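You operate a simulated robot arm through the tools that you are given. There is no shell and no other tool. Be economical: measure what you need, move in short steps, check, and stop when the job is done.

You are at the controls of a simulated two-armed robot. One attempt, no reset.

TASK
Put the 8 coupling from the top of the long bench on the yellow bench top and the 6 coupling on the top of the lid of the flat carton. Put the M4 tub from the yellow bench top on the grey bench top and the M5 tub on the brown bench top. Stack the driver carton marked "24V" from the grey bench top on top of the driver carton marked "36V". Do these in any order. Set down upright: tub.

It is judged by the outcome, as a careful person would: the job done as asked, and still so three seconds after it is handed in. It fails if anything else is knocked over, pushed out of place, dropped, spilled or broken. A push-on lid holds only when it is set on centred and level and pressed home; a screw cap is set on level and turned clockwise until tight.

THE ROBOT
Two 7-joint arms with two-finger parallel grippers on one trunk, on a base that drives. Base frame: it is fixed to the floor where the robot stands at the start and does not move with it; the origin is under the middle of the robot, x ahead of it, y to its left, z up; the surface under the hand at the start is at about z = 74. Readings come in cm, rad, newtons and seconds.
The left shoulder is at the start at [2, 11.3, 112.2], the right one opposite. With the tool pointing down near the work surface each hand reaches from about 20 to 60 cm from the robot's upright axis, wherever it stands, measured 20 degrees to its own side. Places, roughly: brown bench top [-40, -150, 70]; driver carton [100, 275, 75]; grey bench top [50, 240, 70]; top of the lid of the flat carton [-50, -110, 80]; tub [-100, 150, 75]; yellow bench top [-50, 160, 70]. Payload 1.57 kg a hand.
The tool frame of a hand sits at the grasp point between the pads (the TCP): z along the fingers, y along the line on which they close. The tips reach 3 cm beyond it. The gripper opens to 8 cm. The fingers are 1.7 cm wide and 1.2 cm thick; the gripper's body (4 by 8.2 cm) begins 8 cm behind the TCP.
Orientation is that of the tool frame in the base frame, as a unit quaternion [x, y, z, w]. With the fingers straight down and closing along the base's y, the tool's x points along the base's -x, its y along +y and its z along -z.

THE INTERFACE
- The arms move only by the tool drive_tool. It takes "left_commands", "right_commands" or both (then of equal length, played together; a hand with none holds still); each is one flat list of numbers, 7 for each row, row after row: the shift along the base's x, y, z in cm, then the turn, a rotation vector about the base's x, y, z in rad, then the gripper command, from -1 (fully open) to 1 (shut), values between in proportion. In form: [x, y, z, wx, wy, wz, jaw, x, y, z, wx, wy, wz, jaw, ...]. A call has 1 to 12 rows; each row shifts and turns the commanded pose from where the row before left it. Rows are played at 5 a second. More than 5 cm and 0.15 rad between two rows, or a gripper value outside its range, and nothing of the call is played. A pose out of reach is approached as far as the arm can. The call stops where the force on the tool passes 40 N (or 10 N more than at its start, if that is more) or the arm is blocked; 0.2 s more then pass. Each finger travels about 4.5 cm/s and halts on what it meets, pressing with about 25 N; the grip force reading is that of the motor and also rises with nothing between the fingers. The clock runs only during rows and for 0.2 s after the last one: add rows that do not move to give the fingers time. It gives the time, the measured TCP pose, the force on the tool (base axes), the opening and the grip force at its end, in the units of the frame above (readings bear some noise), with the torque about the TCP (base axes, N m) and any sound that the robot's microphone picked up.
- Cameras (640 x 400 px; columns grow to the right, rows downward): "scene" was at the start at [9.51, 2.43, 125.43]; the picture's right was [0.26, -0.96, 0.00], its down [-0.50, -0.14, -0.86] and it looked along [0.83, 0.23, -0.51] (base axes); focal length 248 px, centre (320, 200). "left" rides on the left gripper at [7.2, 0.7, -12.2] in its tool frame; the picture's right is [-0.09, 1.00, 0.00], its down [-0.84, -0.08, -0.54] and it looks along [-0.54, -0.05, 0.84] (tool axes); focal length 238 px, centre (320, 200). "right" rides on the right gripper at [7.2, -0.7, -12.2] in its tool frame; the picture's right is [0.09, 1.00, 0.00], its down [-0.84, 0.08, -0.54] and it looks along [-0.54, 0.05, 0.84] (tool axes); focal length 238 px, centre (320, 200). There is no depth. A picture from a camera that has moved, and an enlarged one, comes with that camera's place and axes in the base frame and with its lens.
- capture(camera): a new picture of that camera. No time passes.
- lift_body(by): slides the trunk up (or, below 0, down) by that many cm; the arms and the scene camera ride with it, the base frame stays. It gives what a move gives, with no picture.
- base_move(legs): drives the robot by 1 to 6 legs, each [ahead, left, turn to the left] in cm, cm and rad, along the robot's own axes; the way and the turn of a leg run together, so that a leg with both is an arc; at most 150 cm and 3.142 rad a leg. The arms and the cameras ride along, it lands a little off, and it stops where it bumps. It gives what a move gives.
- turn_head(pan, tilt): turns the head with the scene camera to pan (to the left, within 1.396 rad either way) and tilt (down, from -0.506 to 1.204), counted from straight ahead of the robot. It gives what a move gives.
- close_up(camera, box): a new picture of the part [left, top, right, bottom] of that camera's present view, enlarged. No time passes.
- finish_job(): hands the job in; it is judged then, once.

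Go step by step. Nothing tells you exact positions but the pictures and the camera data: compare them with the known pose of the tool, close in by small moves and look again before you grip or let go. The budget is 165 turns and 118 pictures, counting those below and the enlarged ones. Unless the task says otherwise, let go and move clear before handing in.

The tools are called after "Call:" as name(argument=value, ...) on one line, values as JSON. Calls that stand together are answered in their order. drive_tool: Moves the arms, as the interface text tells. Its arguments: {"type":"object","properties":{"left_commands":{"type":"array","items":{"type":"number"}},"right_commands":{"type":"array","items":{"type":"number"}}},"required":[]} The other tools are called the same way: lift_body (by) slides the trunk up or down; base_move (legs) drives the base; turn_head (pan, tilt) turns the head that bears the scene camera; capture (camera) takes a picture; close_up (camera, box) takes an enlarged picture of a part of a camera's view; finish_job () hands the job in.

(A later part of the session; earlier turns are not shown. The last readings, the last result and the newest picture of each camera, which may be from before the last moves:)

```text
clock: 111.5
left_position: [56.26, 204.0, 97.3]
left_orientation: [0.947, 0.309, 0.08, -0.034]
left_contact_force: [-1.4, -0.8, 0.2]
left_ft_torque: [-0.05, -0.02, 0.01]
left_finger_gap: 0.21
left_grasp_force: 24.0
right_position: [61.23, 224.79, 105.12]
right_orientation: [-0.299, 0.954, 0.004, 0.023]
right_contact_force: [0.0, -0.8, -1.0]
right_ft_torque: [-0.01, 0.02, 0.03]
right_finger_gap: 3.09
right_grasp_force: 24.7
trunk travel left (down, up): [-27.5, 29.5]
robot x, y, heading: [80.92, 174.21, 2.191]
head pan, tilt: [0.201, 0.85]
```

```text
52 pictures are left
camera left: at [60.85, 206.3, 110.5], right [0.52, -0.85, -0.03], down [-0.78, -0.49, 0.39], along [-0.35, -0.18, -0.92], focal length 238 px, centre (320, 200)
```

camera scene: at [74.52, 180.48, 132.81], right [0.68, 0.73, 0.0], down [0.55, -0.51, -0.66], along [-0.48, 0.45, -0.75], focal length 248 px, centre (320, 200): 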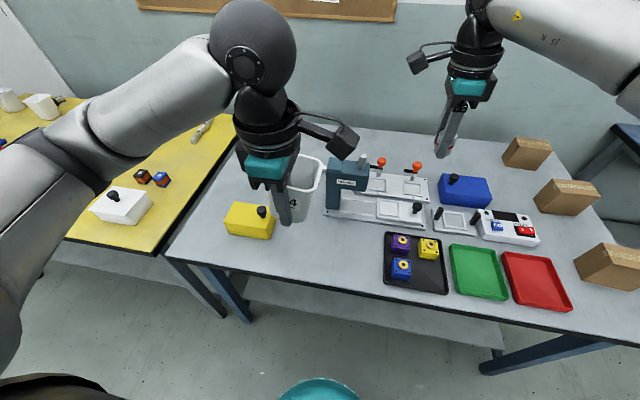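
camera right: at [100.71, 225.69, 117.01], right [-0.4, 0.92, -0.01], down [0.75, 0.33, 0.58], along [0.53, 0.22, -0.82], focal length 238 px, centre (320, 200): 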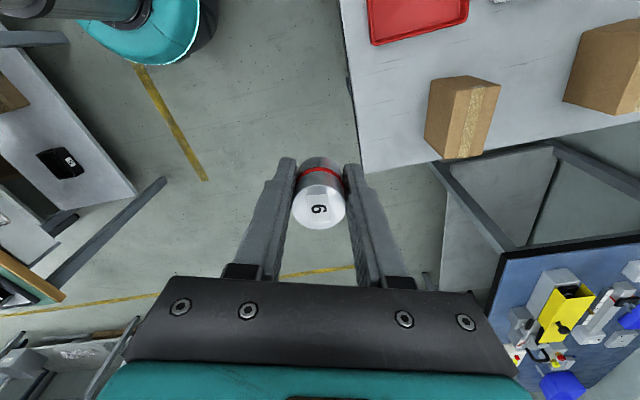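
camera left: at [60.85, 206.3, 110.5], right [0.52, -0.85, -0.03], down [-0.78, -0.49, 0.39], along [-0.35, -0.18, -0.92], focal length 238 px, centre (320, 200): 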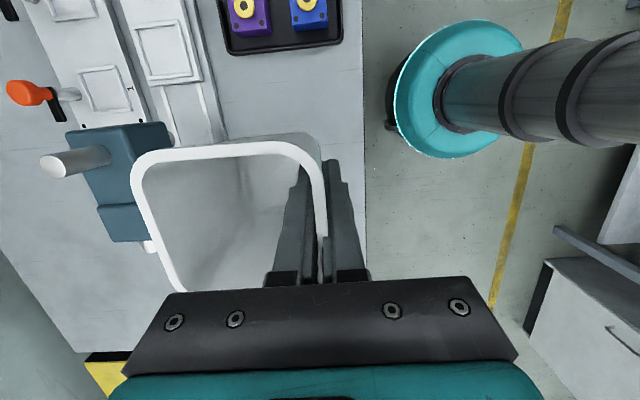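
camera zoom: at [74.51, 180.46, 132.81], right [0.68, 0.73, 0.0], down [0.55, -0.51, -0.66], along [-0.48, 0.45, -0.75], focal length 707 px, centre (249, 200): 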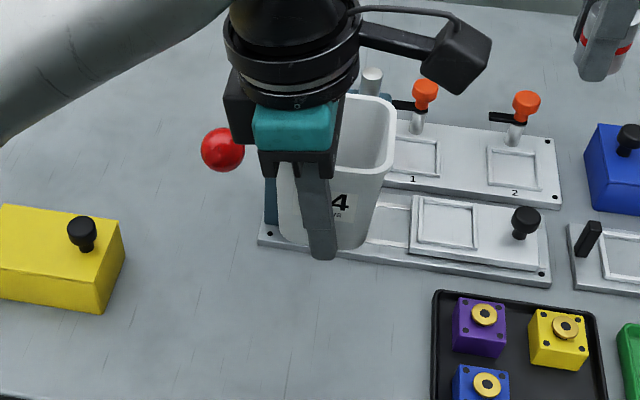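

The tub looks level now, and the lever ball is unmoved and well to the left. Lowering.

Call:
drive_tool(left_commands=[0, 0, -4, 0, 0, 0, 1, 0, 0, -4, 0, 0, 0, 1, 0, 0, -4, 0, 0, 0, 1, 0, 0, -1.5, 0, 0, 0, 1, 0, 0, 0, 0, 0, 0, 1])

Call:
close_up(camera="scene", box=[270, 130, 420, 290])

```text
clock: 112.7
left_position: [56.25, 204.12, 83.8]
left_orientation: [0.947, 0.311, 0.081, -0.035]
left_contact_force: [-0.5, -0.6, 0.6]
left_ft_torque: [0.0, -0.02, 0.04]
left_finger_gap: 0.24
left_grasp_force: 23.5
right_position: [61.28, 224.91, 105.05]
right_orientation: [-0.299, 0.954, 0.005, 0.022]
right_contact_force: [-0.3, 1.0, -0.9]
right_ft_torque: [0.01, -0.04, 0.02]
right_finger_gap: 3.08
right_grasp_force: 24.6
trunk travel left (down, up): [-27.5, 29.5]
robot x, y, heading: [80.82, 174.31, 2.196]
head pan, tilt: [0.201, 0.85]
```

```text
2.50 times, centred on (345, 210) of scene
camera zoom: at [74.51, 180.46, 132.81], right [0.68, 0.73, 0.0], down [0.55, -0.51, -0.66], along [-0.48, 0.45, -0.75], focal length 619 px, centre (258, 175)
```

zoom: 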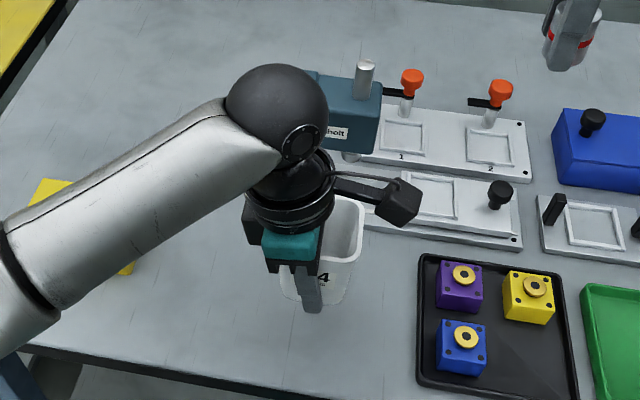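

Call:
drive_tool(left_commands=[0, 0, -1, 0, 0, 0, 1, 0, 0, -1, 0, 0, 0, 1, 0, 0, -0.5, 0, 0, 0, 1, 0, 0, -0.3, 0, 0, 0, 1, 0, 0, 0, 0, 0, 0, 1])

```text
clock: 113.9
left_position: [56.26, 204.15, 81.1]
left_orientation: [0.946, 0.311, 0.08, -0.034]
left_contact_force: [-0.4, 0.6, 0.3]
left_ft_torque: [0.0, -0.02, 0.03]
left_finger_gap: 0.25
left_grasp_force: 24.0
right_position: [61.36, 224.8, 105.05]
right_orientation: [-0.298, 0.954, 0.004, 0.022]
right_contact_force: [-0.2, -0.1, -1.5]
right_ft_torque: [-0.01, -0.03, -0.03]
right_finger_gap: 3.1
right_grasp_force: 25.1
trunk travel left (down, up): [-27.5, 29.5]
robot x, y, heading: [80.86, 174.4, 2.189]
head pan, tilt: [0.201, 0.85]
```

Call:
drive_tool(left_commands=[0, 0, -0.3, 0, 0, 0, 1, 0, 0, -0.3, 0, 0, 0, 1, 0, 0, -0.3, 0, 0, 0, 1, 0, 0, -0.3, 0, 0, 0, 1, 0, 0, -0.3, 0, 0, 0, 1, 0, 0, -0.3, 0, 0, 0, 1, 0, 0, -0.3, 0, 0, 0, 1, 0, 0, -0.3, 0, 0, 0, 1, 0, 0, -0.3, 0, 0, 0, 1, 0, 0, -0.3, 0, 0, 0, 1])

Call:
close_up(camera="scene", box=[300, 170, 400, 270])

```text
clock: 116.1
left_position: [56.24, 204.12, 78.01]
left_orientation: [0.947, 0.31, 0.081, -0.035]
left_contact_force: [-0.1, 0.5, -0.5]
left_ft_torque: [-0.03, -0.02, -0.01]
left_finger_gap: 0.24
left_grasp_force: 24.2
right_position: [61.34, 224.83, 105.15]
right_orientation: [-0.299, 0.954, 0.005, 0.022]
right_contact_force: [-0.3, 0.7, -1.3]
right_ft_torque: [-0.02, 0.02, 0.02]
right_finger_gap: 3.1
right_grasp_force: 25.1
trunk travel left (down, up): [-27.5, 29.5]
robot x, y, heading: [81.04, 174.07, 2.192]
head pan, tilt: [0.201, 0.85]
```

```text
4.00 times, centred on (350, 220) of scene
camera zoom: at [74.51, 180.46, 132.81], right [0.68, 0.73, 0.0], down [0.55, -0.51, -0.66], along [-0.48, 0.45, -0.75], focal length 990 px, centre (200, 120)
```

zoom: 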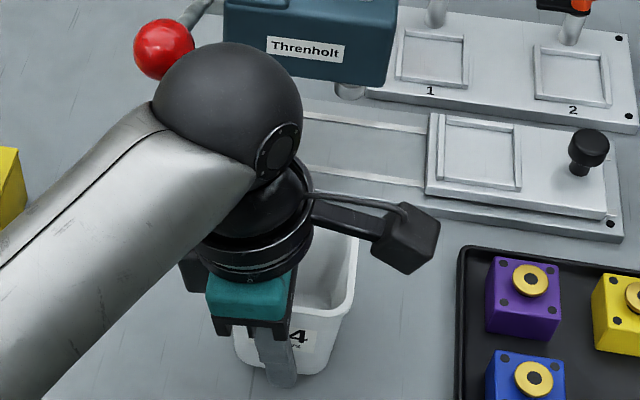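

Call:
drive_tool(left_commands=[0, 0, -0.2, 0, 0, 0, 1, 0, 0, -0.2, 0, 0, 0, 1, 0, 0, -0.2, 0, 0, 0, 1, 0, 0, -0.2, 0, 0, 0, 1, 0, 0, -0.2, 0, 0, 0, 1, 0, 0, -0.2, 0, 0, 0, 1, 0, 0, -0.2, 0, 0, 0, 1, 0, 0, -0.2, 0, 0, 0, 1])

Call:
capture(camera="left")

```text
clock: 117.4
left_position: [56.05, 204.64, 77.57]
left_orientation: [0.947, 0.309, 0.081, -0.043]
left_contact_force: [1.1, -1.9, 12.4]
left_ft_torque: [0.31, 0.7, 0.1]
left_finger_gap: 0.23
left_grasp_force: 23.6
right_position: [61.36, 224.72, 104.94]
right_orientation: [-0.299, 0.954, 0.005, 0.022]
right_contact_force: [-0.2, -0.2, -1.1]
right_ft_torque: [-0.02, -0.05, -0.01]
right_finger_gap: 3.07
right_grasp_force: 25.1
trunk travel left (down, up): [-27.5, 29.5]
robot x, y, heading: [80.58, 174.41, 2.195]
head pan, tilt: [0.201, 0.85]
stopped in row 6 (left hand): the force on the tool passed its limit at 41 N (the readings are from after the stop); the commanded pose is now the measured one
```

```text
49 pictures are left
camera left: at [60.74, 206.66, 90.76], right [0.52, -0.85, -0.05], down [-0.78, -0.49, 0.39], along [-0.35, -0.16, -0.92], focal length 238 px, centre (320, 200)
```

left: 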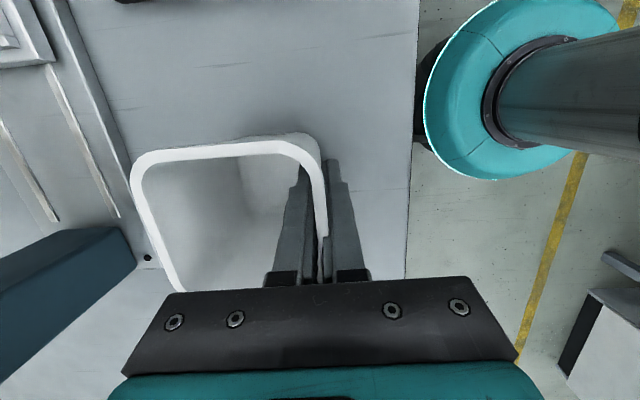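

Contact with the bench. Releasing M4 gently and rising.

Call:
drive_tool(left_commands=[0, 0, 0, 0, 0, 0, 0.7, 0, 0, 0, 0, 0, 0, 0.4, 0, 0, 0, 0, 0, 0, 0.4, 0, 0, 0, 0, 0, 0, 0.4, 0, 0, 2, 0, 0, 0, 0.4, 0, 0, 3, 0, 0, 0, 0.4, 0, 0, 4, 0, 0, 0, 0.4, 0, 0, 4, 0, 0, 0, 0.4, 0, 0, 4, -0.031, 0.043, 0, 0.4, 0, 0, 4, -0.031, 0.043, 0, 0.4, 0, 0, 4, -0.031, 0.043, 0, 0.4])

Call:
capture(camera="left")

Call:
capture(camera="scene")

```text
clock: 119.8
left_position: [56.11, 204.24, 102.5]
left_orientation: [0.951, 0.31, 0.004, -0.014]
left_contact_force: [0.6, 0.1, -0.4]
left_ft_torque: [-0.03, -0.02, 0.03]
left_finger_gap: 2.42
left_grasp_force: 0.1
right_position: [61.35, 224.84, 105.13]
right_orientation: [-0.299, 0.954, 0.005, 0.023]
right_contact_force: [0.6, 0.6, -0.6]
right_ft_torque: [-0.03, 0.03, 0.02]
right_finger_gap: 3.12
right_grasp_force: 25.2
trunk travel left (down, up): [-27.5, 29.5]
robot x, y, heading: [80.62, 174.27, 2.197]
head pan, tilt: [0.201, 0.85]
```

```text
48 pictures are left
camera left: at [62.43, 207.67, 114.78], right [0.51, -0.86, -0.03], down [-0.72, -0.45, 0.53], along [-0.47, -0.25, -0.85], focal length 238 px, centre (320, 200)
```

left: 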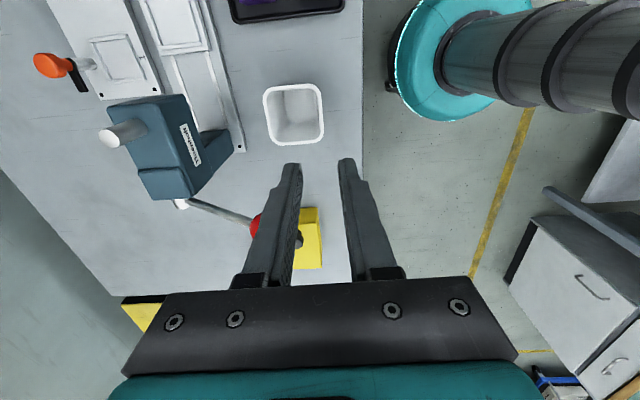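

```text
47 pictures are left
camera scene: at [74.53, 180.44, 132.81], right [0.68, 0.73, 0.0], down [0.55, -0.51, -0.66], along [-0.48, 0.45, -0.75], focal length 248 px, centre (320, 200)
```

scene: 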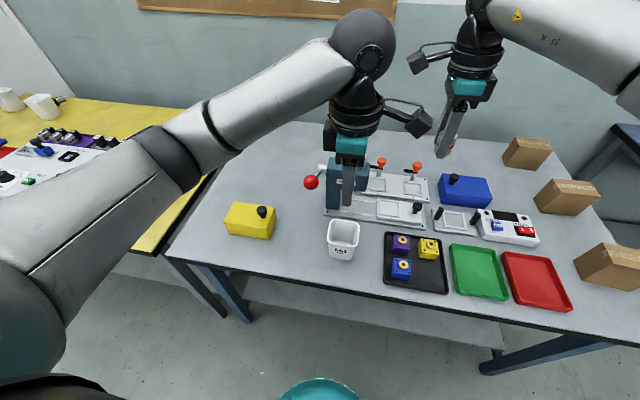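

M4 stands upright on the grey bench and nothing else moved. Now moving to the right end of the bench to read the carton labels from that side.

Call:
base_move(legs=[[0, -97, 0], [0, 0, 0.85]])

Call:
turn_head(pan=0.0, tilt=0.6)

Call:
capture(camera="scene")

```text
clock: 127.0
left_position: [120.74, 231.56, 102.5]
left_orientation: [0.747, 0.664, -0.001, -0.017]
left_contact_force: [-0.4, -0.7, -0.3]
left_ft_torque: [0.0, -0.01, -0.01]
left_finger_gap: 2.38
left_grasp_force: 0.0
right_position: [109.15, 249.23, 105.15]
right_orientation: [-0.656, 0.754, 0.013, 0.018]
right_contact_force: [0.2, -0.3, -0.7]
right_ft_torque: [0.01, 0.0, -0.03]
right_finger_gap: 3.09
right_grasp_force: 24.8
trunk travel left (down, up): [-27.5, 29.5]
robot x, y, heading: [159.57, 229.27, 3.02]
head pan, tilt: [0.201, 0.85]
```

```text
clock: 127.8
left_position: [120.69, 231.59, 102.62]
left_orientation: [0.746, 0.666, -0.002, -0.016]
left_contact_force: [-0.5, -0.1, 0.0]
left_ft_torque: [0.04, 0.0, 0.0]
left_finger_gap: 2.42
left_grasp_force: 0.0
right_position: [109.32, 249.39, 105.12]
right_orientation: [-0.656, 0.755, 0.014, 0.018]
right_contact_force: [-0.5, 0.3, -0.2]
right_ft_torque: [0.0, 0.0, 0.02]
right_finger_gap: 3.11
right_grasp_force: 25.0
trunk travel left (down, up): [-27.5, 29.5]
robot x, y, heading: [159.68, 229.66, 3.02]
head pan, tilt: [0.0, 0.6]
```

```text
46 pictures are left
camera scene: at [149.71, 230.69, 134.89], right [0.12, 0.99, 0.0], down [0.56, -0.07, -0.82], along [-0.82, 0.1, -0.57], focal length 248 px, centre (320, 200)
```

scene: 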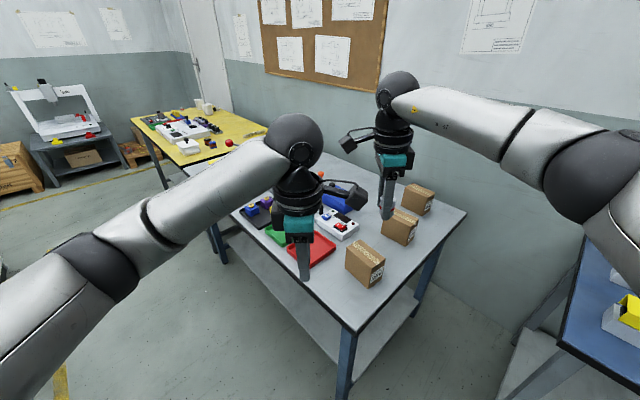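

Call:
close_up(camera="scene", box=[330, 175, 450, 295])

```text
3.33 times, centred on (390, 235) of scene
camera zoom: at [149.71, 230.69, 134.89], right [0.12, 0.99, 0.0], down [0.56, -0.07, -0.82], along [-0.82, 0.1, -0.57], focal length 825 px, centre (87, 83)
```

zoom: 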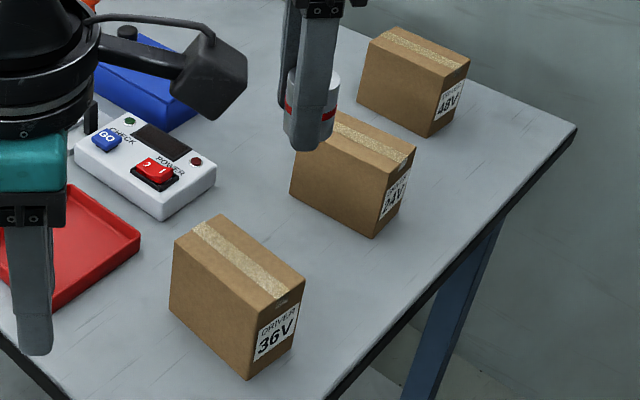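

The near carton is 36V, the middle is 24V, the far one 48V. I'll drive into the corner by the bench's right end so the left hand reaches the 24V and 36V.

Call:
base_move(legs=[[0, -28.5, 0], [20.8, 0, 0], [0, 0, -0.22]])

Call:
turn_head(pan=0.2, tilt=0.75)

Call:
capture(camera="scene")

```text
clock: 131.8
left_position: [105.24, 271.73, 102.57]
left_orientation: [0.817, 0.576, 0.0, -0.016]
left_contact_force: [-0.3, 0.0, 0.1]
left_ft_torque: [-0.04, 0.02, 0.02]
left_finger_gap: 2.39
left_grasp_force: 0.1
right_position: [97.95, 291.56, 104.95]
right_orientation: [-0.567, 0.823, 0.011, 0.02]
right_contact_force: [0.5, 0.2, -1.1]
right_ft_torque: [0.02, -0.03, 0.03]
right_finger_gap: 3.09
right_grasp_force: 24.9
trunk travel left (down, up): [-27.5, 29.5]
robot x, y, heading: [142.48, 261.07, 2.791]
head pan, tilt: [0.0, 0.6]
```

```text
clock: 132.5
left_position: [105.09, 271.66, 102.5]
left_orientation: [0.816, 0.577, 0.0, -0.016]
left_contact_force: [0.3, 0.6, 0.3]
left_ft_torque: [0.03, 0.0, 0.0]
left_finger_gap: 2.4
left_grasp_force: 0.1
right_position: [97.92, 291.6, 105.13]
right_orientation: [-0.566, 0.824, 0.012, 0.02]
right_contact_force: [-0.4, 1.1, -0.7]
right_ft_torque: [-0.02, 0.02, 0.02]
right_finger_gap: 3.07
right_grasp_force: 25.3
trunk travel left (down, up): [-27.5, 29.5]
robot x, y, heading: [142.29, 260.78, 2.79]
head pan, tilt: [0.201, 0.75]
```

```text
44 pictures are left
camera scene: at [133.32, 262.48, 133.62], right [0.15, 0.99, 0.0], down [0.67, -0.1, -0.73], along [-0.72, 0.11, -0.68], focal length 248 px, centre (320, 200)
```

scene: 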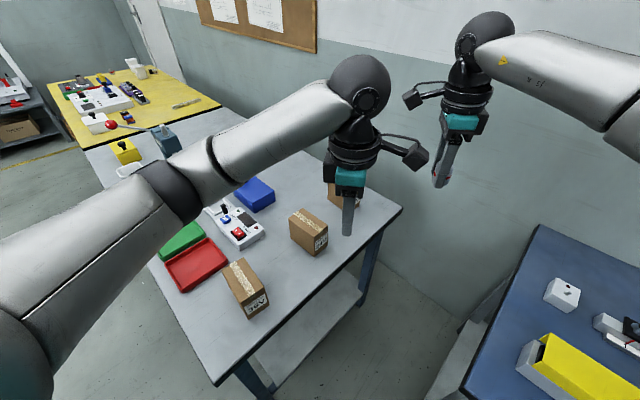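

Lowering the trunk a little for reach, then moving the opened left hand above the 24V carton, aligned to its thin side.

Call:
lift_body(by=-6)

Call:
drive_tool(left_commands=[-3.2, -1.24, 0, -0.005, -0.004, -0.12, -1, -3.2, -1.24, 0, -0.005, -0.004, -0.12, -1, -3.2, -1.24, 0, -0.005, -0.004, -0.12, -1, -3.2, -1.24, 0, -0.005, -0.004, -0.12, -1, -3.2, -1.24, 0, -0.005, -0.004, -0.11, -1, 0, 0, 0, 0, 0, 0, -1])

Call:
capture(camera="left")

```text
clock: 133.5
left_position: [105.29, 271.6, 96.52]
left_orientation: [0.817, 0.576, 0.0, -0.016]
left_contact_force: [0.2, 0.0, -1.0]
left_ft_torque: [0.02, 0.01, -0.01]
left_finger_gap: 2.4
left_grasp_force: 0.0
right_position: [97.86, 291.46, 99.17]
right_orientation: [-0.566, 0.824, 0.011, 0.02]
right_contact_force: [0.1, -0.1, -0.6]
right_ft_torque: [-0.01, 0.01, -0.01]
right_finger_gap: 3.09
right_grasp_force: 25.1
trunk travel left (down, up): [-21.5, 35.5]
robot x, y, heading: [142.83, 260.78, 2.791]
head pan, tilt: [0.201, 0.75]
```

```text
clock: 134.9
left_position: [89.3, 265.55, 96.56]
left_orientation: [0.95, 0.313, 0.006, 0.0]
left_contact_force: [-0.1, -0.4, 0.3]
left_ft_torque: [-0.02, 0.01, 0.01]
left_finger_gap: 8.0
left_grasp_force: 0.1
right_position: [97.88, 291.5, 99.11]
right_orientation: [-0.566, 0.824, 0.012, 0.02]
right_contact_force: [-0.8, 0.0, -0.4]
right_ft_torque: [0.0, -0.02, 0.01]
right_finger_gap: 3.1
right_grasp_force: 24.9
trunk travel left (down, up): [-21.5, 35.5]
robot x, y, heading: [142.3, 260.83, 2.787]
head pan, tilt: [0.201, 0.75]
```

```text
43 pictures are left
camera left: at [95.37, 269.3, 108.78], right [0.52, -0.86, 0.0], down [-0.72, -0.44, 0.53], along [-0.45, -0.28, -0.85], focal length 238 px, centre (320, 200)
```

left: 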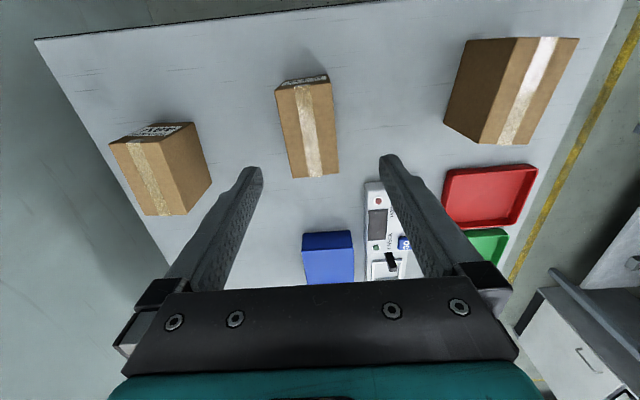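

The 24V's top centre is at (88.5, 266.1). Adjusting, descending and gripping across its thickness.

Call:
drive_tool(left_commands=[-0.8, 0.6, -3, 0, 0, 0.03, -1, 0, 0, -3.5, 0, 0, 0, -1, 0, 0, 0, 0, 0, 0, -1])

Call:
capture(camera="left")

```text
clock: 135.7
left_position: [88.48, 265.94, 89.99]
left_orientation: [0.945, 0.328, 0.005, 0.0]
left_contact_force: [-0.1, 0.4, -0.2]
left_ft_torque: [-0.01, 0.0, -0.02]
left_finger_gap: 7.99
left_grasp_force: 0.0
right_position: [98.03, 291.56, 99.16]
right_orientation: [-0.567, 0.824, 0.012, 0.02]
right_contact_force: [0.1, 0.4, -0.6]
right_ft_torque: [0.0, 0.02, 0.01]
right_finger_gap: 3.08
right_grasp_force: 25.0
trunk travel left (down, up): [-21.5, 35.5]
robot x, y, heading: [142.63, 260.48, 2.794]
head pan, tilt: [0.201, 0.75]
```

```text
42 pictures are left
camera left: at [94.5, 269.92, 102.29], right [0.54, -0.84, 0.0], down [-0.71, -0.46, 0.53], along [-0.45, -0.29, -0.85], focal length 238 px, centre (320, 200)
```

left: 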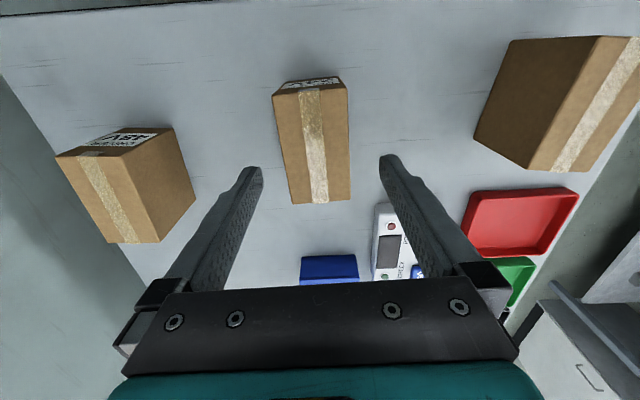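

Call:
drive_tool(left_commands=[-0.1, 0.35, -2.5, 0, 0, 0, -1, 0, 0, -2.5, 0, 0, 0, -1, 0, 0, -2.5, 0, 0, 0, -1, 0, 0, -2, 0, 0, 0, -1, 0, 0, 0, 0, 0, 0, -1, 0, 0, 0, 0, 0, 0, 0, 0, 0, 0, 0, 0, 0, 1, 0, 0, 0, 0, 0, 0, 1, 0, 0, 0, 0, 0, 0, 1])

Call:
capture(camera="left")

```text
clock: 137.7
left_position: [88.3, 266.48, 80.53]
left_orientation: [0.945, 0.328, 0.007, 0.0]
left_contact_force: [0.2, -0.1, -0.9]
left_ft_torque: [0.02, 0.04, 0.04]
left_finger_gap: 5.76
left_grasp_force: 24.5
right_position: [97.83, 291.64, 99.0]
right_orientation: [-0.566, 0.824, 0.012, 0.02]
right_contact_force: [-0.2, -0.3, -0.3]
right_ft_torque: [-0.01, 0.03, -0.01]
right_finger_gap: 3.11
right_grasp_force: 25.6
trunk travel left (down, up): [-21.5, 35.5]
robot x, y, heading: [142.51, 260.44, 2.791]
head pan, tilt: [0.201, 0.75]
```

```text
41 pictures are left
camera left: at [94.32, 270.43, 92.8], right [0.54, -0.84, 0.0], down [-0.71, -0.46, 0.53], along [-0.44, -0.29, -0.85], focal length 238 px, centre (320, 200)
```

left: 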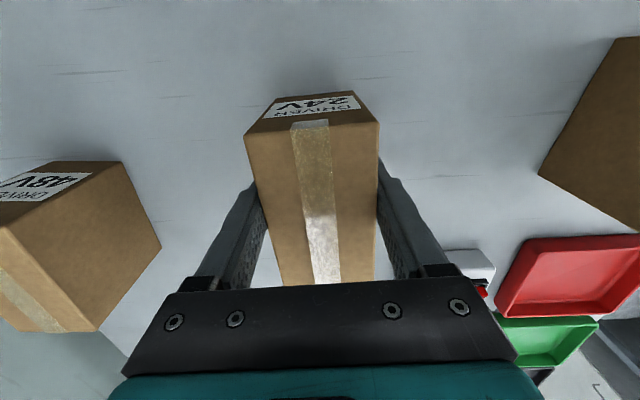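

The label reads 24V and it's gripped (5.76 wide). Lifting it and moving toward the 36V.

Call:
drive_tool(left_commands=[0, 0, 3, 0, 0, 0, 1, 0, 0, 4.5, 0, 0, 0, 1, 0, 0, 4.5, 0, 0, 0, 1, 0, 0, 4.5, 0, 0, 0, 1, 0, 0, 3, 0, 0, 0, 1, 0, 0, 0, 0, 0, 0, 1])

Call:
close_up(camera="scene", box=[190, 190, 370, 330])

Call:
capture(camera="left")

```text
clock: 139.1
left_position: [88.34, 266.46, 99.88]
left_orientation: [0.945, 0.328, 0.007, 0.0]
left_contact_force: [0.0, 0.6, -2.8]
left_ft_torque: [0.0, -0.02, -0.03]
left_finger_gap: 5.77
left_grasp_force: 25.2
right_position: [97.92, 291.46, 99.04]
right_orientation: [-0.566, 0.824, 0.011, 0.02]
right_contact_force: [-0.1, -0.2, -1.0]
right_ft_torque: [0.01, -0.01, -0.04]
right_finger_gap: 3.1
right_grasp_force: 25.0
trunk travel left (down, up): [-21.5, 35.5]
robot x, y, heading: [142.83, 260.88, 2.792]
head pan, tilt: [0.201, 0.75]
```

```text
2.86 times, centred on (280, 260) of scene
camera zoom: at [133.29, 262.48, 127.61], right [0.15, 0.99, 0.0], down [0.67, -0.1, -0.73], along [-0.72, 0.11, -0.68], focal length 707 px, centre (434, 29)
```

zoom: 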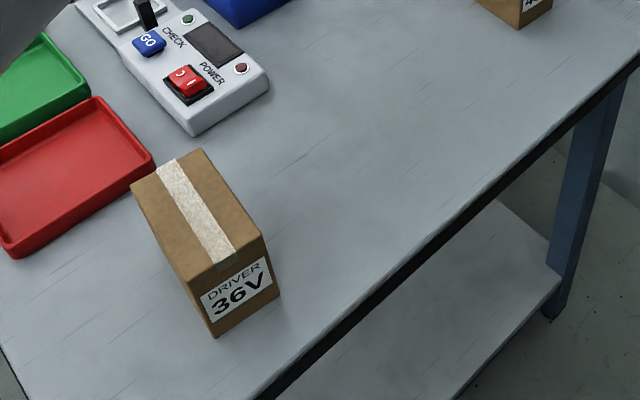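

```text
39 pictures are left
camera left: at [94.25, 270.48, 112.14], right [0.54, -0.84, 0.0], down [-0.71, -0.46, 0.53], along [-0.44, -0.29, -0.85], focal length 238 px, centre (320, 200)
```

left: 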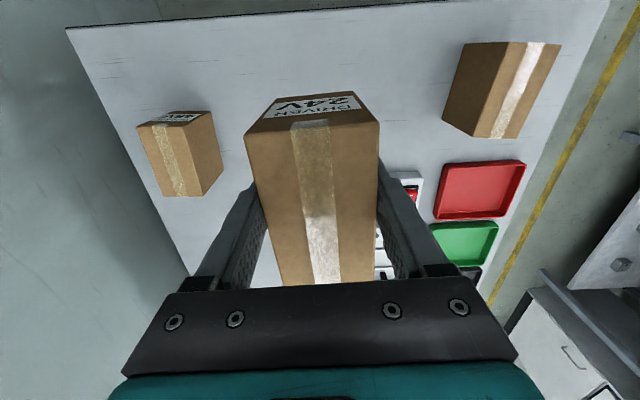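

36V's top centre comes out at (102.3, 249.3), yaw about 31°. Moving the 24V over it at height and turning to match.

Call:
drive_tool(left_commands=[2.92, -3.36, 0, 0, 0, -0.024, 1, 2.92, -3.36, 0, 0, 0, -0.024, 1, 2.92, -3.36, 0, 0, 0, -0.024, 1, 2.92, -3.36, 0, 0, 0, -0.024, 1, 2.92, -3.36, 0, 0, 0, -0.024, 1, 0, 0, -3, 0, 0, 0, 1, 0, 0, -2, 0, 0, 0, 1, 0, 0, 0, 0, 0, 0, 1])

Call:
capture(camera="left")

Call:
close_up(camera="scene", box=[190, 170, 330, 330])

```text
clock: 140.9
left_position: [102.83, 249.46, 94.98]
left_orientation: [0.963, 0.271, 0.006, -0.001]
left_contact_force: [0.2, -0.2, -3.4]
left_ft_torque: [0.02, 0.02, 0.03]
left_finger_gap: 5.78
left_grasp_force: 25.1
right_position: [97.9, 291.49, 99.08]
right_orientation: [-0.566, 0.824, 0.01, 0.019]
right_contact_force: [0.1, 0.0, -0.5]
right_ft_torque: [-0.04, -0.02, 0.02]
right_finger_gap: 3.13
right_grasp_force: 25.3
trunk travel left (down, up): [-21.5, 35.5]
robot x, y, heading: [142.66, 260.94, 2.788]
head pan, tilt: [0.201, 0.75]
```

```text
38 pictures are left
camera left: at [109.26, 252.61, 107.14], right [0.44, -0.9, 0.0], down [-0.76, -0.37, 0.53], along [-0.48, -0.24, -0.85], focal length 238 px, centre (320, 200)
```

left: 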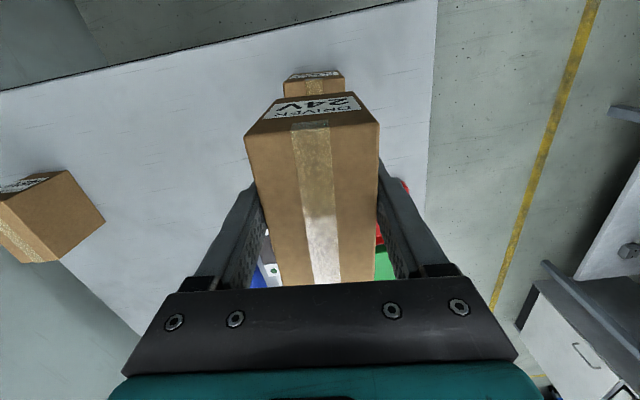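

```text
2.50 times, centred on (260, 250) of scene
camera zoom: at [133.3, 262.47, 127.61], right [0.15, 0.99, 0.0], down [0.67, -0.1, -0.73], along [-0.72, 0.11, -0.68], focal length 619 px, centre (470, 75)
```

zoom: 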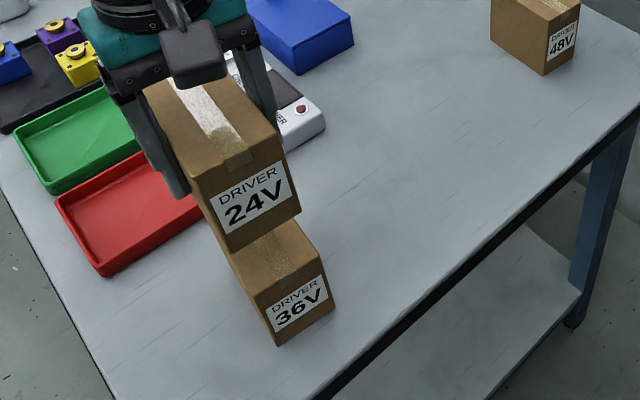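

The 24V is over the 36V within a few millimetres. Lowering.

Call:
drive_tool(left_commands=[0.1, 0.15, -2.5, 0, 0, -0.02, 1, 0, 0, -1.5, 0, 0, 0, 1, 0, 0, -0.5, 0, 0, 0, 1, 0, 0, -0.3, 0, 0, 0, 1, 0, 0, 0, 0, 0, 0, 1])

Call:
close_up(camera="scene", box=[190, 170, 330, 330])

```text
clock: 142.1
left_position: [102.93, 249.76, 90.09]
left_orientation: [0.966, 0.26, 0.006, 0.0]
left_contact_force: [-0.1, 0.1, -2.5]
left_ft_torque: [0.0, -0.05, -0.01]
left_finger_gap: 5.78
left_grasp_force: 25.1
right_position: [97.85, 291.56, 99.13]
right_orientation: [-0.566, 0.824, 0.012, 0.019]
right_contact_force: [0.8, -0.1, 0.0]
right_ft_torque: [0.03, -0.02, -0.04]
right_finger_gap: 3.09
right_grasp_force: 24.9
trunk travel left (down, up): [-21.5, 35.5]
robot x, y, heading: [142.35, 260.79, 2.792]
head pan, tilt: [0.201, 0.75]
```

```text
2.50 times, centred on (260, 250) of scene
camera zoom: at [133.3, 262.47, 127.61], right [0.15, 0.99, 0.0], down [0.67, -0.1, -0.73], along [-0.72, 0.11, -0.68], focal length 619 px, centre (470, 75)
```

zoom: 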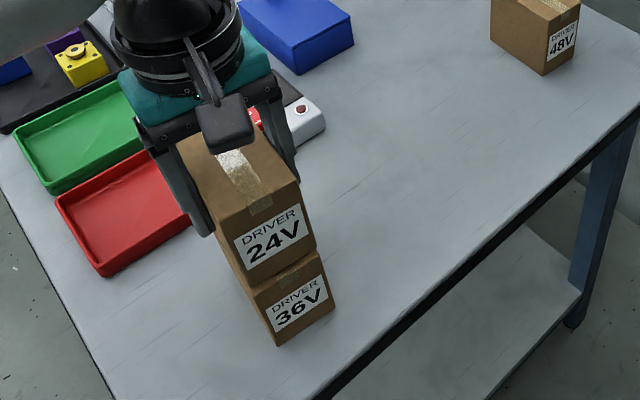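

Well aligned, still about 1–1.5 cm above. Continuing in fine steps to contact.

Call:
drive_tool(left_commands=[0, 0, -0.3, 0, 0, 0, 1, 0, 0, -0.3, 0, 0, 0, 1, 0, 0, -0.2, 0, 0, 0, 1, 0, 0, -0.2, 0, 0, 0, 1, 0, 0, -0.2, 0, 0, 0, 1, 0, 0, -0.2, 0, 0, 0, 1, 0, 0, -0.2, 0, 0, 0, 1, 0, 0, -0.2, 0, 0, 0, 1, 0, 0, -0.2, 0, 0, 0, 1])

```text
clock: 144.1
left_position: [103.11, 249.85, 88.35]
left_orientation: [0.965, 0.261, 0.005, 0.0]
left_contact_force: [-1.0, -2.9, 21.8]
left_ft_torque: [0.16, -0.03, -0.04]
left_finger_gap: 5.77
left_grasp_force: 24.8
right_position: [97.93, 291.5, 99.11]
right_orientation: [-0.566, 0.824, 0.012, 0.019]
right_contact_force: [-0.4, -0.1, -0.9]
right_ft_torque: [-0.01, 0.0, -0.01]
right_finger_gap: 3.12
right_grasp_force: 25.2
trunk travel left (down, up): [-21.5, 35.5]
robot x, y, heading: [142.59, 261.16, 2.791]
head pan, tilt: [0.201, 0.75]
```

Contact with 22 N. Unloading slightly, opening and rising.

Call:
drive_tool(left_commands=[0, 0, 0.1, 0, 0, 0, 1, 0, 0, 0, 0, 0, 0, 0, 0, 0, 0, 0, 0, 0, -1, 0, 0, 0, 0, 0, 0, -1, 0, 0, 0, 0, 0, 0, -1, 0, 0, 3, 0, 0, 0, -1, 0, 0, 4, 0, 0, 0, -1, 0, 0, 4, 0, 0, 0, -1, 0, 0, 4, 0, 0, 0, -1, 2, 1, 3, 0, 0, 0, -1])

Call:
close_up(camera="scene", box=[190, 170, 330, 330])

```text
clock: 146.3
left_position: [105.35, 250.92, 106.48]
left_orientation: [0.965, 0.262, 0.006, 0.001]
left_contact_force: [0.3, 0.3, -1.2]
left_ft_torque: [-0.02, -0.02, -0.02]
left_finger_gap: 8.0
left_grasp_force: 0.1
right_position: [98.02, 291.55, 99.13]
right_orientation: [-0.566, 0.824, 0.012, 0.019]
right_contact_force: [-0.3, 0.6, -0.1]
right_ft_torque: [0.01, -0.02, -0.01]
right_finger_gap: 3.1
right_grasp_force: 24.8
trunk travel left (down, up): [-21.5, 35.5]
robot x, y, heading: [142.62, 260.68, 2.793]
head pan, tilt: [0.201, 0.75]
```

```text
2.50 times, centred on (260, 250) of scene
camera zoom: at [133.34, 262.49, 127.62], right [0.15, 0.99, 0.0], down [0.67, -0.1, -0.73], along [-0.72, 0.11, -0.68], focal length 619 px, centre (470, 75)
```

zoom: 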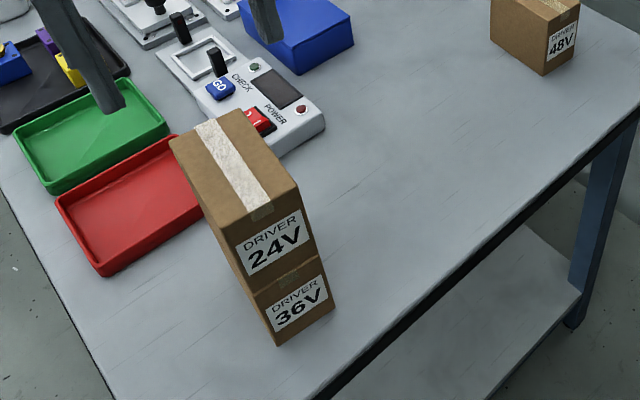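

The stack is neat and centred. Raising the trunk again, then driving back to the yellow bench's left end for M5.

Call:
lift_body(by=6)

Call:
base_move(legs=[[-39.6, 27.1, 0], [0, 0, 0.97], [150, 0, 0], [150, 0, 0], [8, 0, 0]])

```text
clock: 147.3
left_position: [105.18, 250.81, 112.26]
left_orientation: [0.966, 0.26, 0.005, 0.002]
left_contact_force: [-0.8, 0.0, -0.1]
left_ft_torque: [0.02, -0.04, -0.06]
left_finger_gap: 8.0
left_grasp_force: 0.0
right_position: [97.9, 291.58, 105.16]
right_orientation: [-0.566, 0.824, 0.012, 0.019]
right_contact_force: [-0.2, 0.6, -0.4]
right_ft_torque: [-0.02, 0.0, 0.03]
right_finger_gap: 3.08
right_grasp_force: 25.0
trunk travel left (down, up): [-27.5, 29.5]
robot x, y, heading: [142.65, 261.08, 2.792]
head pan, tilt: [0.201, 0.75]
```

```text
clock: 167.4
left_position: [-99.83, 10.82, 112.25]
left_orientation: [0.741, 0.671, 0.007, -0.003]
left_contact_force: [0.6, 0.7, 0.0]
left_ft_torque: [0.03, -0.02, 0.01]
left_finger_gap: 8.03
left_grasp_force: 0.1
right_position: [-136.92, 28.99, 105.06]
right_orientation: [0.878, -0.477, -0.02, -0.012]
right_contact_force: [0.4, 0.1, -1.1]
right_ft_torque: [0.03, 0.02, -0.04]
right_finger_gap: 3.11
right_grasp_force: 25.6
trunk travel left (down, up): [-27.5, 29.5]
robot x, y, heading: [-85.47, 46.81, -2.55]
head pan, tilt: [0.201, 0.75]
```

Call:
base_move(legs=[[0, 0, 3.14], [0, 0, 0.04], [0, 80, 0], [10, 0, 0]])

Call:
turn_head(pan=0.1, tilt=0.75)

Call:
capture(camera="scene")

```text
clock: 180.2
left_position: [-110.19, 154.22, 112.32]
left_orientation: [-0.679, 0.734, -0.002, -0.006]
left_contact_force: [0.2, 0.3, -0.5]
left_ft_torque: [-0.06, 0.03, 0.01]
left_finger_gap: 8.01
left_grasp_force: 0.1
right_position: [-72.79, 137.03, 105.09]
right_orientation: [0.467, 0.884, -0.012, 0.019]
right_contact_force: [0.6, 0.1, -1.6]
right_ft_torque: [0.01, 0.02, 0.0]
right_finger_gap: 3.08
right_grasp_force: 25.2
trunk travel left (down, up): [-27.5, 29.5]
robot x, y, heading: [-123.41, 117.75, 0.614]
head pan, tilt: [0.201, 0.75]
```

```text
clock: 180.8
left_position: [-110.35, 154.06, 112.31]
left_orientation: [-0.679, 0.734, -0.002, -0.005]
left_contact_force: [1.1, 0.5, -0.3]
left_ft_torque: [0.02, -0.01, -0.01]
left_finger_gap: 8.0
left_grasp_force: 0.1
right_position: [-72.82, 136.91, 105.06]
right_orientation: [0.467, 0.884, -0.012, 0.019]
right_contact_force: [0.5, -0.4, -0.5]
right_ft_torque: [0.0, -0.01, 0.01]
right_finger_gap: 3.09
right_grasp_force: 25.3
trunk travel left (down, up): [-27.5, 29.5]
robot x, y, heading: [-123.48, 117.46, 0.614]
head pan, tilt: [0.099, 0.75]
```

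```text
34 pictures are left
camera scene: at [-116.58, 123.74, 133.61], right [0.65, -0.76, 0.0], down [-0.52, -0.45, -0.73], along [0.55, 0.48, -0.68], focal length 248 px, centre (320, 200)
```

scene: 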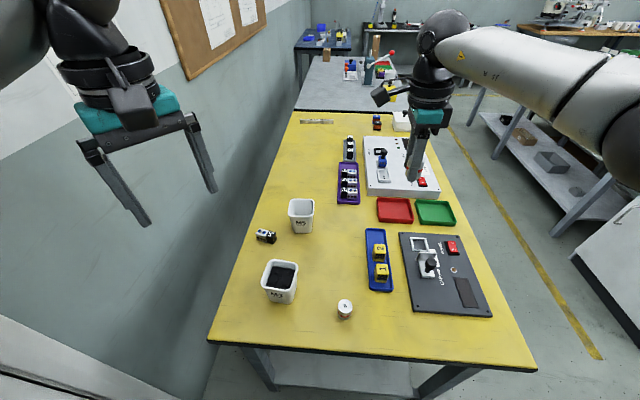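

M5 is at about (-81.3, 162); I'll pinch its near wall like M4's. Lowering the trunk 10 for reach and moving over it.

Call:
lift_body(by=-10)

Call:
drive_tool(left_commands=[3.74, 0.8, -1.1, 0, 0, 0.106, -0.3, 3.74, 0.8, -1.1, 0, 0, 0.106, -0.3, 3.74, 0.8, -1.1, 0, 0, 0.106, -0.3, 3.74, 0.8, -1.1, 0, 0, 0.106, -0.3, 3.74, 0.8, -1.1, 0, 0, 0.106, -0.3, 3.74, 0.8, -1.1, 0, 0, 0.106, -0.3, 3.74, 0.8, -1.1, 0, 0, 0.106, -0.3, 0, 0, 0, 0, 0, 0, -0.3])

Call:
capture(camera="left")

```text
clock: 182.2
left_position: [-110.35, 154.05, 102.45]
left_orientation: [-0.679, 0.734, -0.002, -0.005]
left_contact_force: [0.2, -0.1, -0.4]
left_ft_torque: [0.0, 0.0, 0.0]
left_finger_gap: 8.0
left_grasp_force: 0.2
right_position: [-72.77, 137.01, 95.22]
right_orientation: [0.467, 0.884, -0.012, 0.019]
right_contact_force: [1.2, 0.4, -0.5]
right_ft_torque: [0.01, 0.04, 0.05]
right_finger_gap: 3.1
right_grasp_force: 24.7
trunk travel left (down, up): [-17.5, 39.5]
robot x, y, heading: [-123.65, 118.01, 0.617]
head pan, tilt: [0.099, 0.75]
```

```text
clock: 184.0
left_position: [-84.17, 159.76, 94.6]
left_orientation: [0.899, -0.438, 0.004, 0.003]
left_contact_force: [0.1, -0.6, -0.6]
left_ft_torque: [-0.01, 0.01, -0.02]
left_finger_gap: 5.22
left_grasp_force: 0.0
right_position: [-72.8, 136.98, 95.08]
right_orientation: [0.467, 0.884, -0.012, 0.019]
right_contact_force: [-0.8, -0.1, -0.4]
right_ft_torque: [0.02, 0.03, -0.01]
right_finger_gap: 3.09
right_grasp_force: 24.8
trunk travel left (down, up): [-17.5, 39.5]
robot x, y, heading: [-123.41, 117.99, 0.61]
head pan, tilt: [0.099, 0.75]
```

```text
33 pictures are left
camera left: at [-80.33, 153.74, 106.83], right [-0.84, -0.54, 0.0], down [-0.46, 0.71, 0.53], along [-0.29, 0.45, -0.85], focal length 238 px, centre (320, 200)
```

left: 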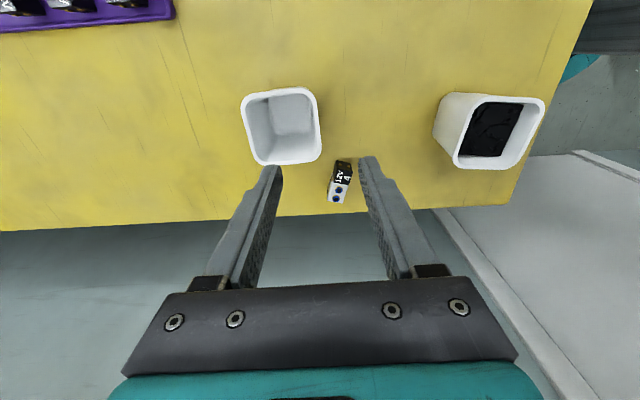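

M5's near wall mid is at about (-83.7, 159.5), the terminal block is 10 cm aside. Descending.

Call:
drive_tool(left_commands=[0.22, -0.15, -3, 0, 0, -0.035, -0.3, 0.22, -0.15, -3, 0, 0, -0.035, -0.3, 0, 0, -3, 0, 0, 0, -0.3, 0, 0, -3, 0, 0, 0, -0.3, 0, 0, -1.5, 0, 0, 0, -0.3, 0, 0, 0, 0, 0, 0, -0.3])

Call:
capture(camera="left")

```text
clock: 185.4
left_position: [-83.77, 159.34, 81.18]
left_orientation: [0.883, -0.47, 0.003, 0.005]
left_contact_force: [-0.9, -0.8, 0.4]
left_ft_torque: [-0.02, -0.01, 0.02]
left_finger_gap: 5.19
left_grasp_force: 0.1
right_position: [-72.76, 136.98, 95.16]
right_orientation: [0.467, 0.884, -0.012, 0.019]
right_contact_force: [0.5, 0.3, -0.7]
right_ft_torque: [-0.01, -0.04, 0.01]
right_finger_gap: 3.12
right_grasp_force: 25.0
trunk travel left (down, up): [-17.5, 39.5]
robot x, y, heading: [-123.53, 117.47, 0.617]
head pan, tilt: [0.099, 0.75]
```

```text
32 pictures are left
camera left: at [-80.32, 153.3, 93.43], right [-0.88, -0.48, 0.0], down [-0.4, 0.74, 0.53], along [-0.26, 0.47, -0.85], focal length 238 px, centre (320, 200)
```

left: 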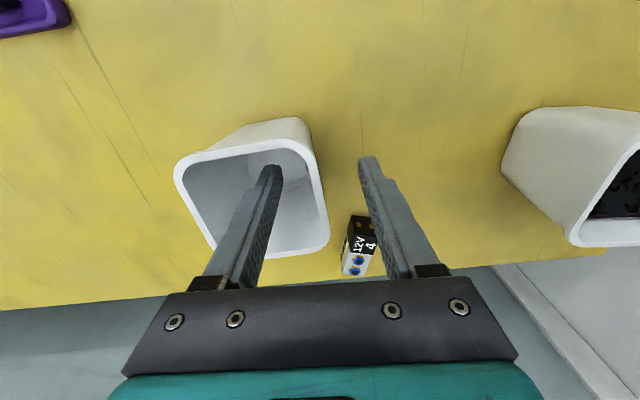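

Straddling M5's wall well. Closing and lifting it.

Call:
drive_tool(left_commands=[0, 0, 0, 0, 0, 0, 0.3, 0, 0, 0, 0, 0, 0, 1, 0, 0, 0, 0, 0, 0, 1, 0, 0, 0, 0, 0, 0, 1, 0, 0, 0, 0, 0, 0, 1, 0, 0, 2, 0, 0, 0, 1, 0, 0, 4, 0, 0, 0, 1, 0, 0, 4, 0, 0, 0, 1, 0, 0, 4, 0, 0, 0, 1, -2, -2, 3, 0, 0, 0, 1, -2.5, -2.5, 0, 0, 0, 0, 1, 0, 0, 0, 0, 0, 0, 1])

Call:
capture(camera="left")

```text
clock: 188.0
left_position: [-88.34, 154.82, 98.15]
left_orientation: [0.883, -0.469, 0.003, 0.005]
left_contact_force: [0.1, 0.0, -1.4]
left_ft_torque: [-0.01, 0.01, -0.02]
left_finger_gap: 0.21
left_grasp_force: 23.9
right_position: [-72.81, 136.92, 95.11]
right_orientation: [0.467, 0.884, -0.013, 0.019]
right_contact_force: [0.2, 0.1, -1.6]
right_ft_torque: [0.0, 0.0, 0.02]
right_finger_gap: 3.11
right_grasp_force: 24.9
trunk travel left (down, up): [-17.5, 39.5]
robot x, y, heading: [-123.61, 117.84, 0.617]
head pan, tilt: [0.099, 0.75]
```

```text
31 pictures are left
camera left: at [-84.76, 148.79, 110.34], right [-0.88, -0.48, 0.01], down [-0.4, 0.74, 0.53], along [-0.26, 0.47, -0.85], focal length 238 px, centre (320, 200)
```

left: 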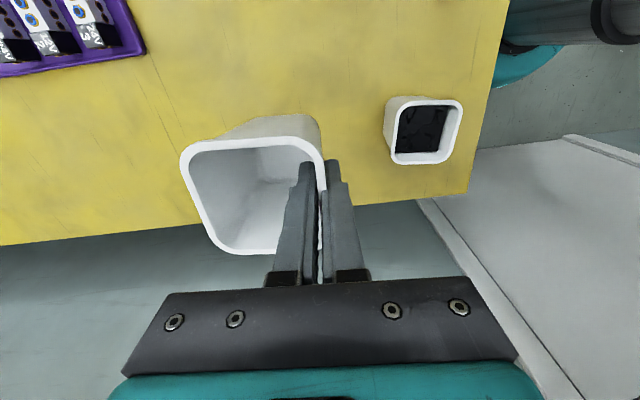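

M5 is held upright. Raising the trunk and driving to the brown bench side, turning around in the open floor.

Call:
lift_body(by=10)

Call:
base_move(legs=[[-14, 0, 0], [0, -135, 0], [0, 0, 3.14], [0, 60, 0]])

Call:
turn_head(pan=0.1, tilt=0.55)

Call:
capture(camera="scene")

```text
clock: 189.3
left_position: [-88.22, 154.82, 108.11]
left_orientation: [0.883, -0.47, 0.003, 0.004]
left_contact_force: [-1.1, 0.0, -0.3]
left_ft_torque: [-0.01, 0.04, 0.0]
left_finger_gap: 0.25
left_grasp_force: 23.9
right_position: [-72.74, 136.9, 105.03]
right_orientation: [0.467, 0.884, -0.012, 0.02]
right_contact_force: [0.0, 0.3, -1.0]
right_ft_torque: [0.02, -0.01, -0.02]
right_finger_gap: 3.09
right_grasp_force: 25.0
trunk travel left (down, up): [-27.5, 29.5]
robot x, y, heading: [-123.59, 117.58, 0.61]
head pan, tilt: [0.099, 0.75]
```

```text
clock: 207.2
left_position: [-64.57, -86.98, 108.1]
left_orientation: [0.503, 0.864, 0.004, -0.004]
left_contact_force: [-0.1, -0.4, -0.6]
left_ft_torque: [0.0, -0.01, 0.02]
left_finger_gap: 0.23
left_grasp_force: 23.8
right_position: [-78.53, -67.9, 105.22]
right_orientation: [0.866, -0.5, -0.019, -0.013]
right_contact_force: [0.1, -0.3, -0.3]
right_ft_torque: [0.01, 0.0, 0.01]
right_finger_gap: 3.12
right_grasp_force: 24.5
trunk travel left (down, up): [-27.5, 29.5]
robot x, y, heading: [-26.5, -52.64, -2.602]
head pan, tilt: [0.099, 0.75]
```

```text
clock: 207.9
left_position: [-64.48, -87.11, 108.1]
left_orientation: [0.504, 0.864, 0.004, -0.003]
left_contact_force: [-0.1, -0.7, -0.7]
left_ft_torque: [0.0, 0.01, 0.01]
left_finger_gap: 0.21
left_grasp_force: 23.4
right_position: [-78.54, -67.82, 105.14]
right_orientation: [0.865, -0.501, -0.019, -0.013]
right_contact_force: [0.5, -0.2, -0.3]
right_ft_torque: [0.0, -0.02, 0.0]
right_finger_gap: 3.09
right_grasp_force: 25.3
trunk travel left (down, up): [-27.5, 29.5]
robot x, y, heading: [-26.68, -52.57, -2.602]
head pan, tilt: [0.099, 0.55]
```

```text
30 pictures are left
camera scene: at [-34.78, -58.36, 135.35], right [-0.59, 0.8, 0.0], down [0.42, 0.31, -0.85], along [-0.69, -0.51, -0.52], focal length 248 px, centre (320, 200)
```

scene: 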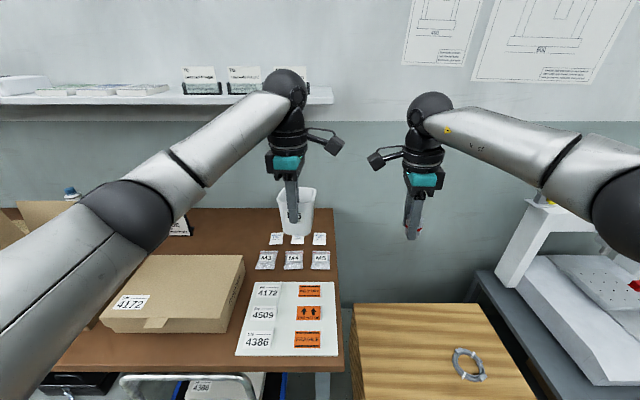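

The flat carton "4172" is ahead-left; the nearby brown area is mostly taken. I'll look left for a free spot for M5.

Call:
turn_head(pan=0.9, tilt=0.5)

Call:
capture(camera="scene")

```text
clock: 209.1
left_position: [-64.48, -87.07, 108.17]
left_orientation: [0.504, 0.863, 0.006, -0.004]
left_contact_force: [-0.1, 0.0, -0.5]
left_ft_torque: [0.0, 0.0, 0.02]
left_finger_gap: 0.24
left_grasp_force: 23.8
right_position: [-78.51, -67.93, 105.1]
right_orientation: [0.866, -0.5, -0.018, -0.013]
right_contact_force: [-0.1, -0.3, -1.5]
right_ft_torque: [-0.02, -0.01, -0.02]
right_finger_gap: 3.1
right_grasp_force: 25.4
trunk travel left (down, up): [-27.5, 29.5]
robot x, y, heading: [-26.86, -52.44, -2.599]
head pan, tilt: [0.901, 0.499]
```

```text
29 pictures are left
camera scene: at [-28.77, -62.04, 135.81], right [-0.99, 0.13, 0.0], down [0.06, 0.47, -0.88], along [-0.12, -0.87, -0.48], focal length 248 px, centre (320, 200)
```

scene: 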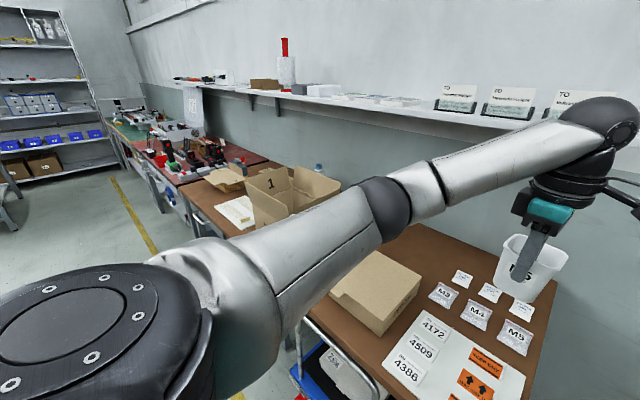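

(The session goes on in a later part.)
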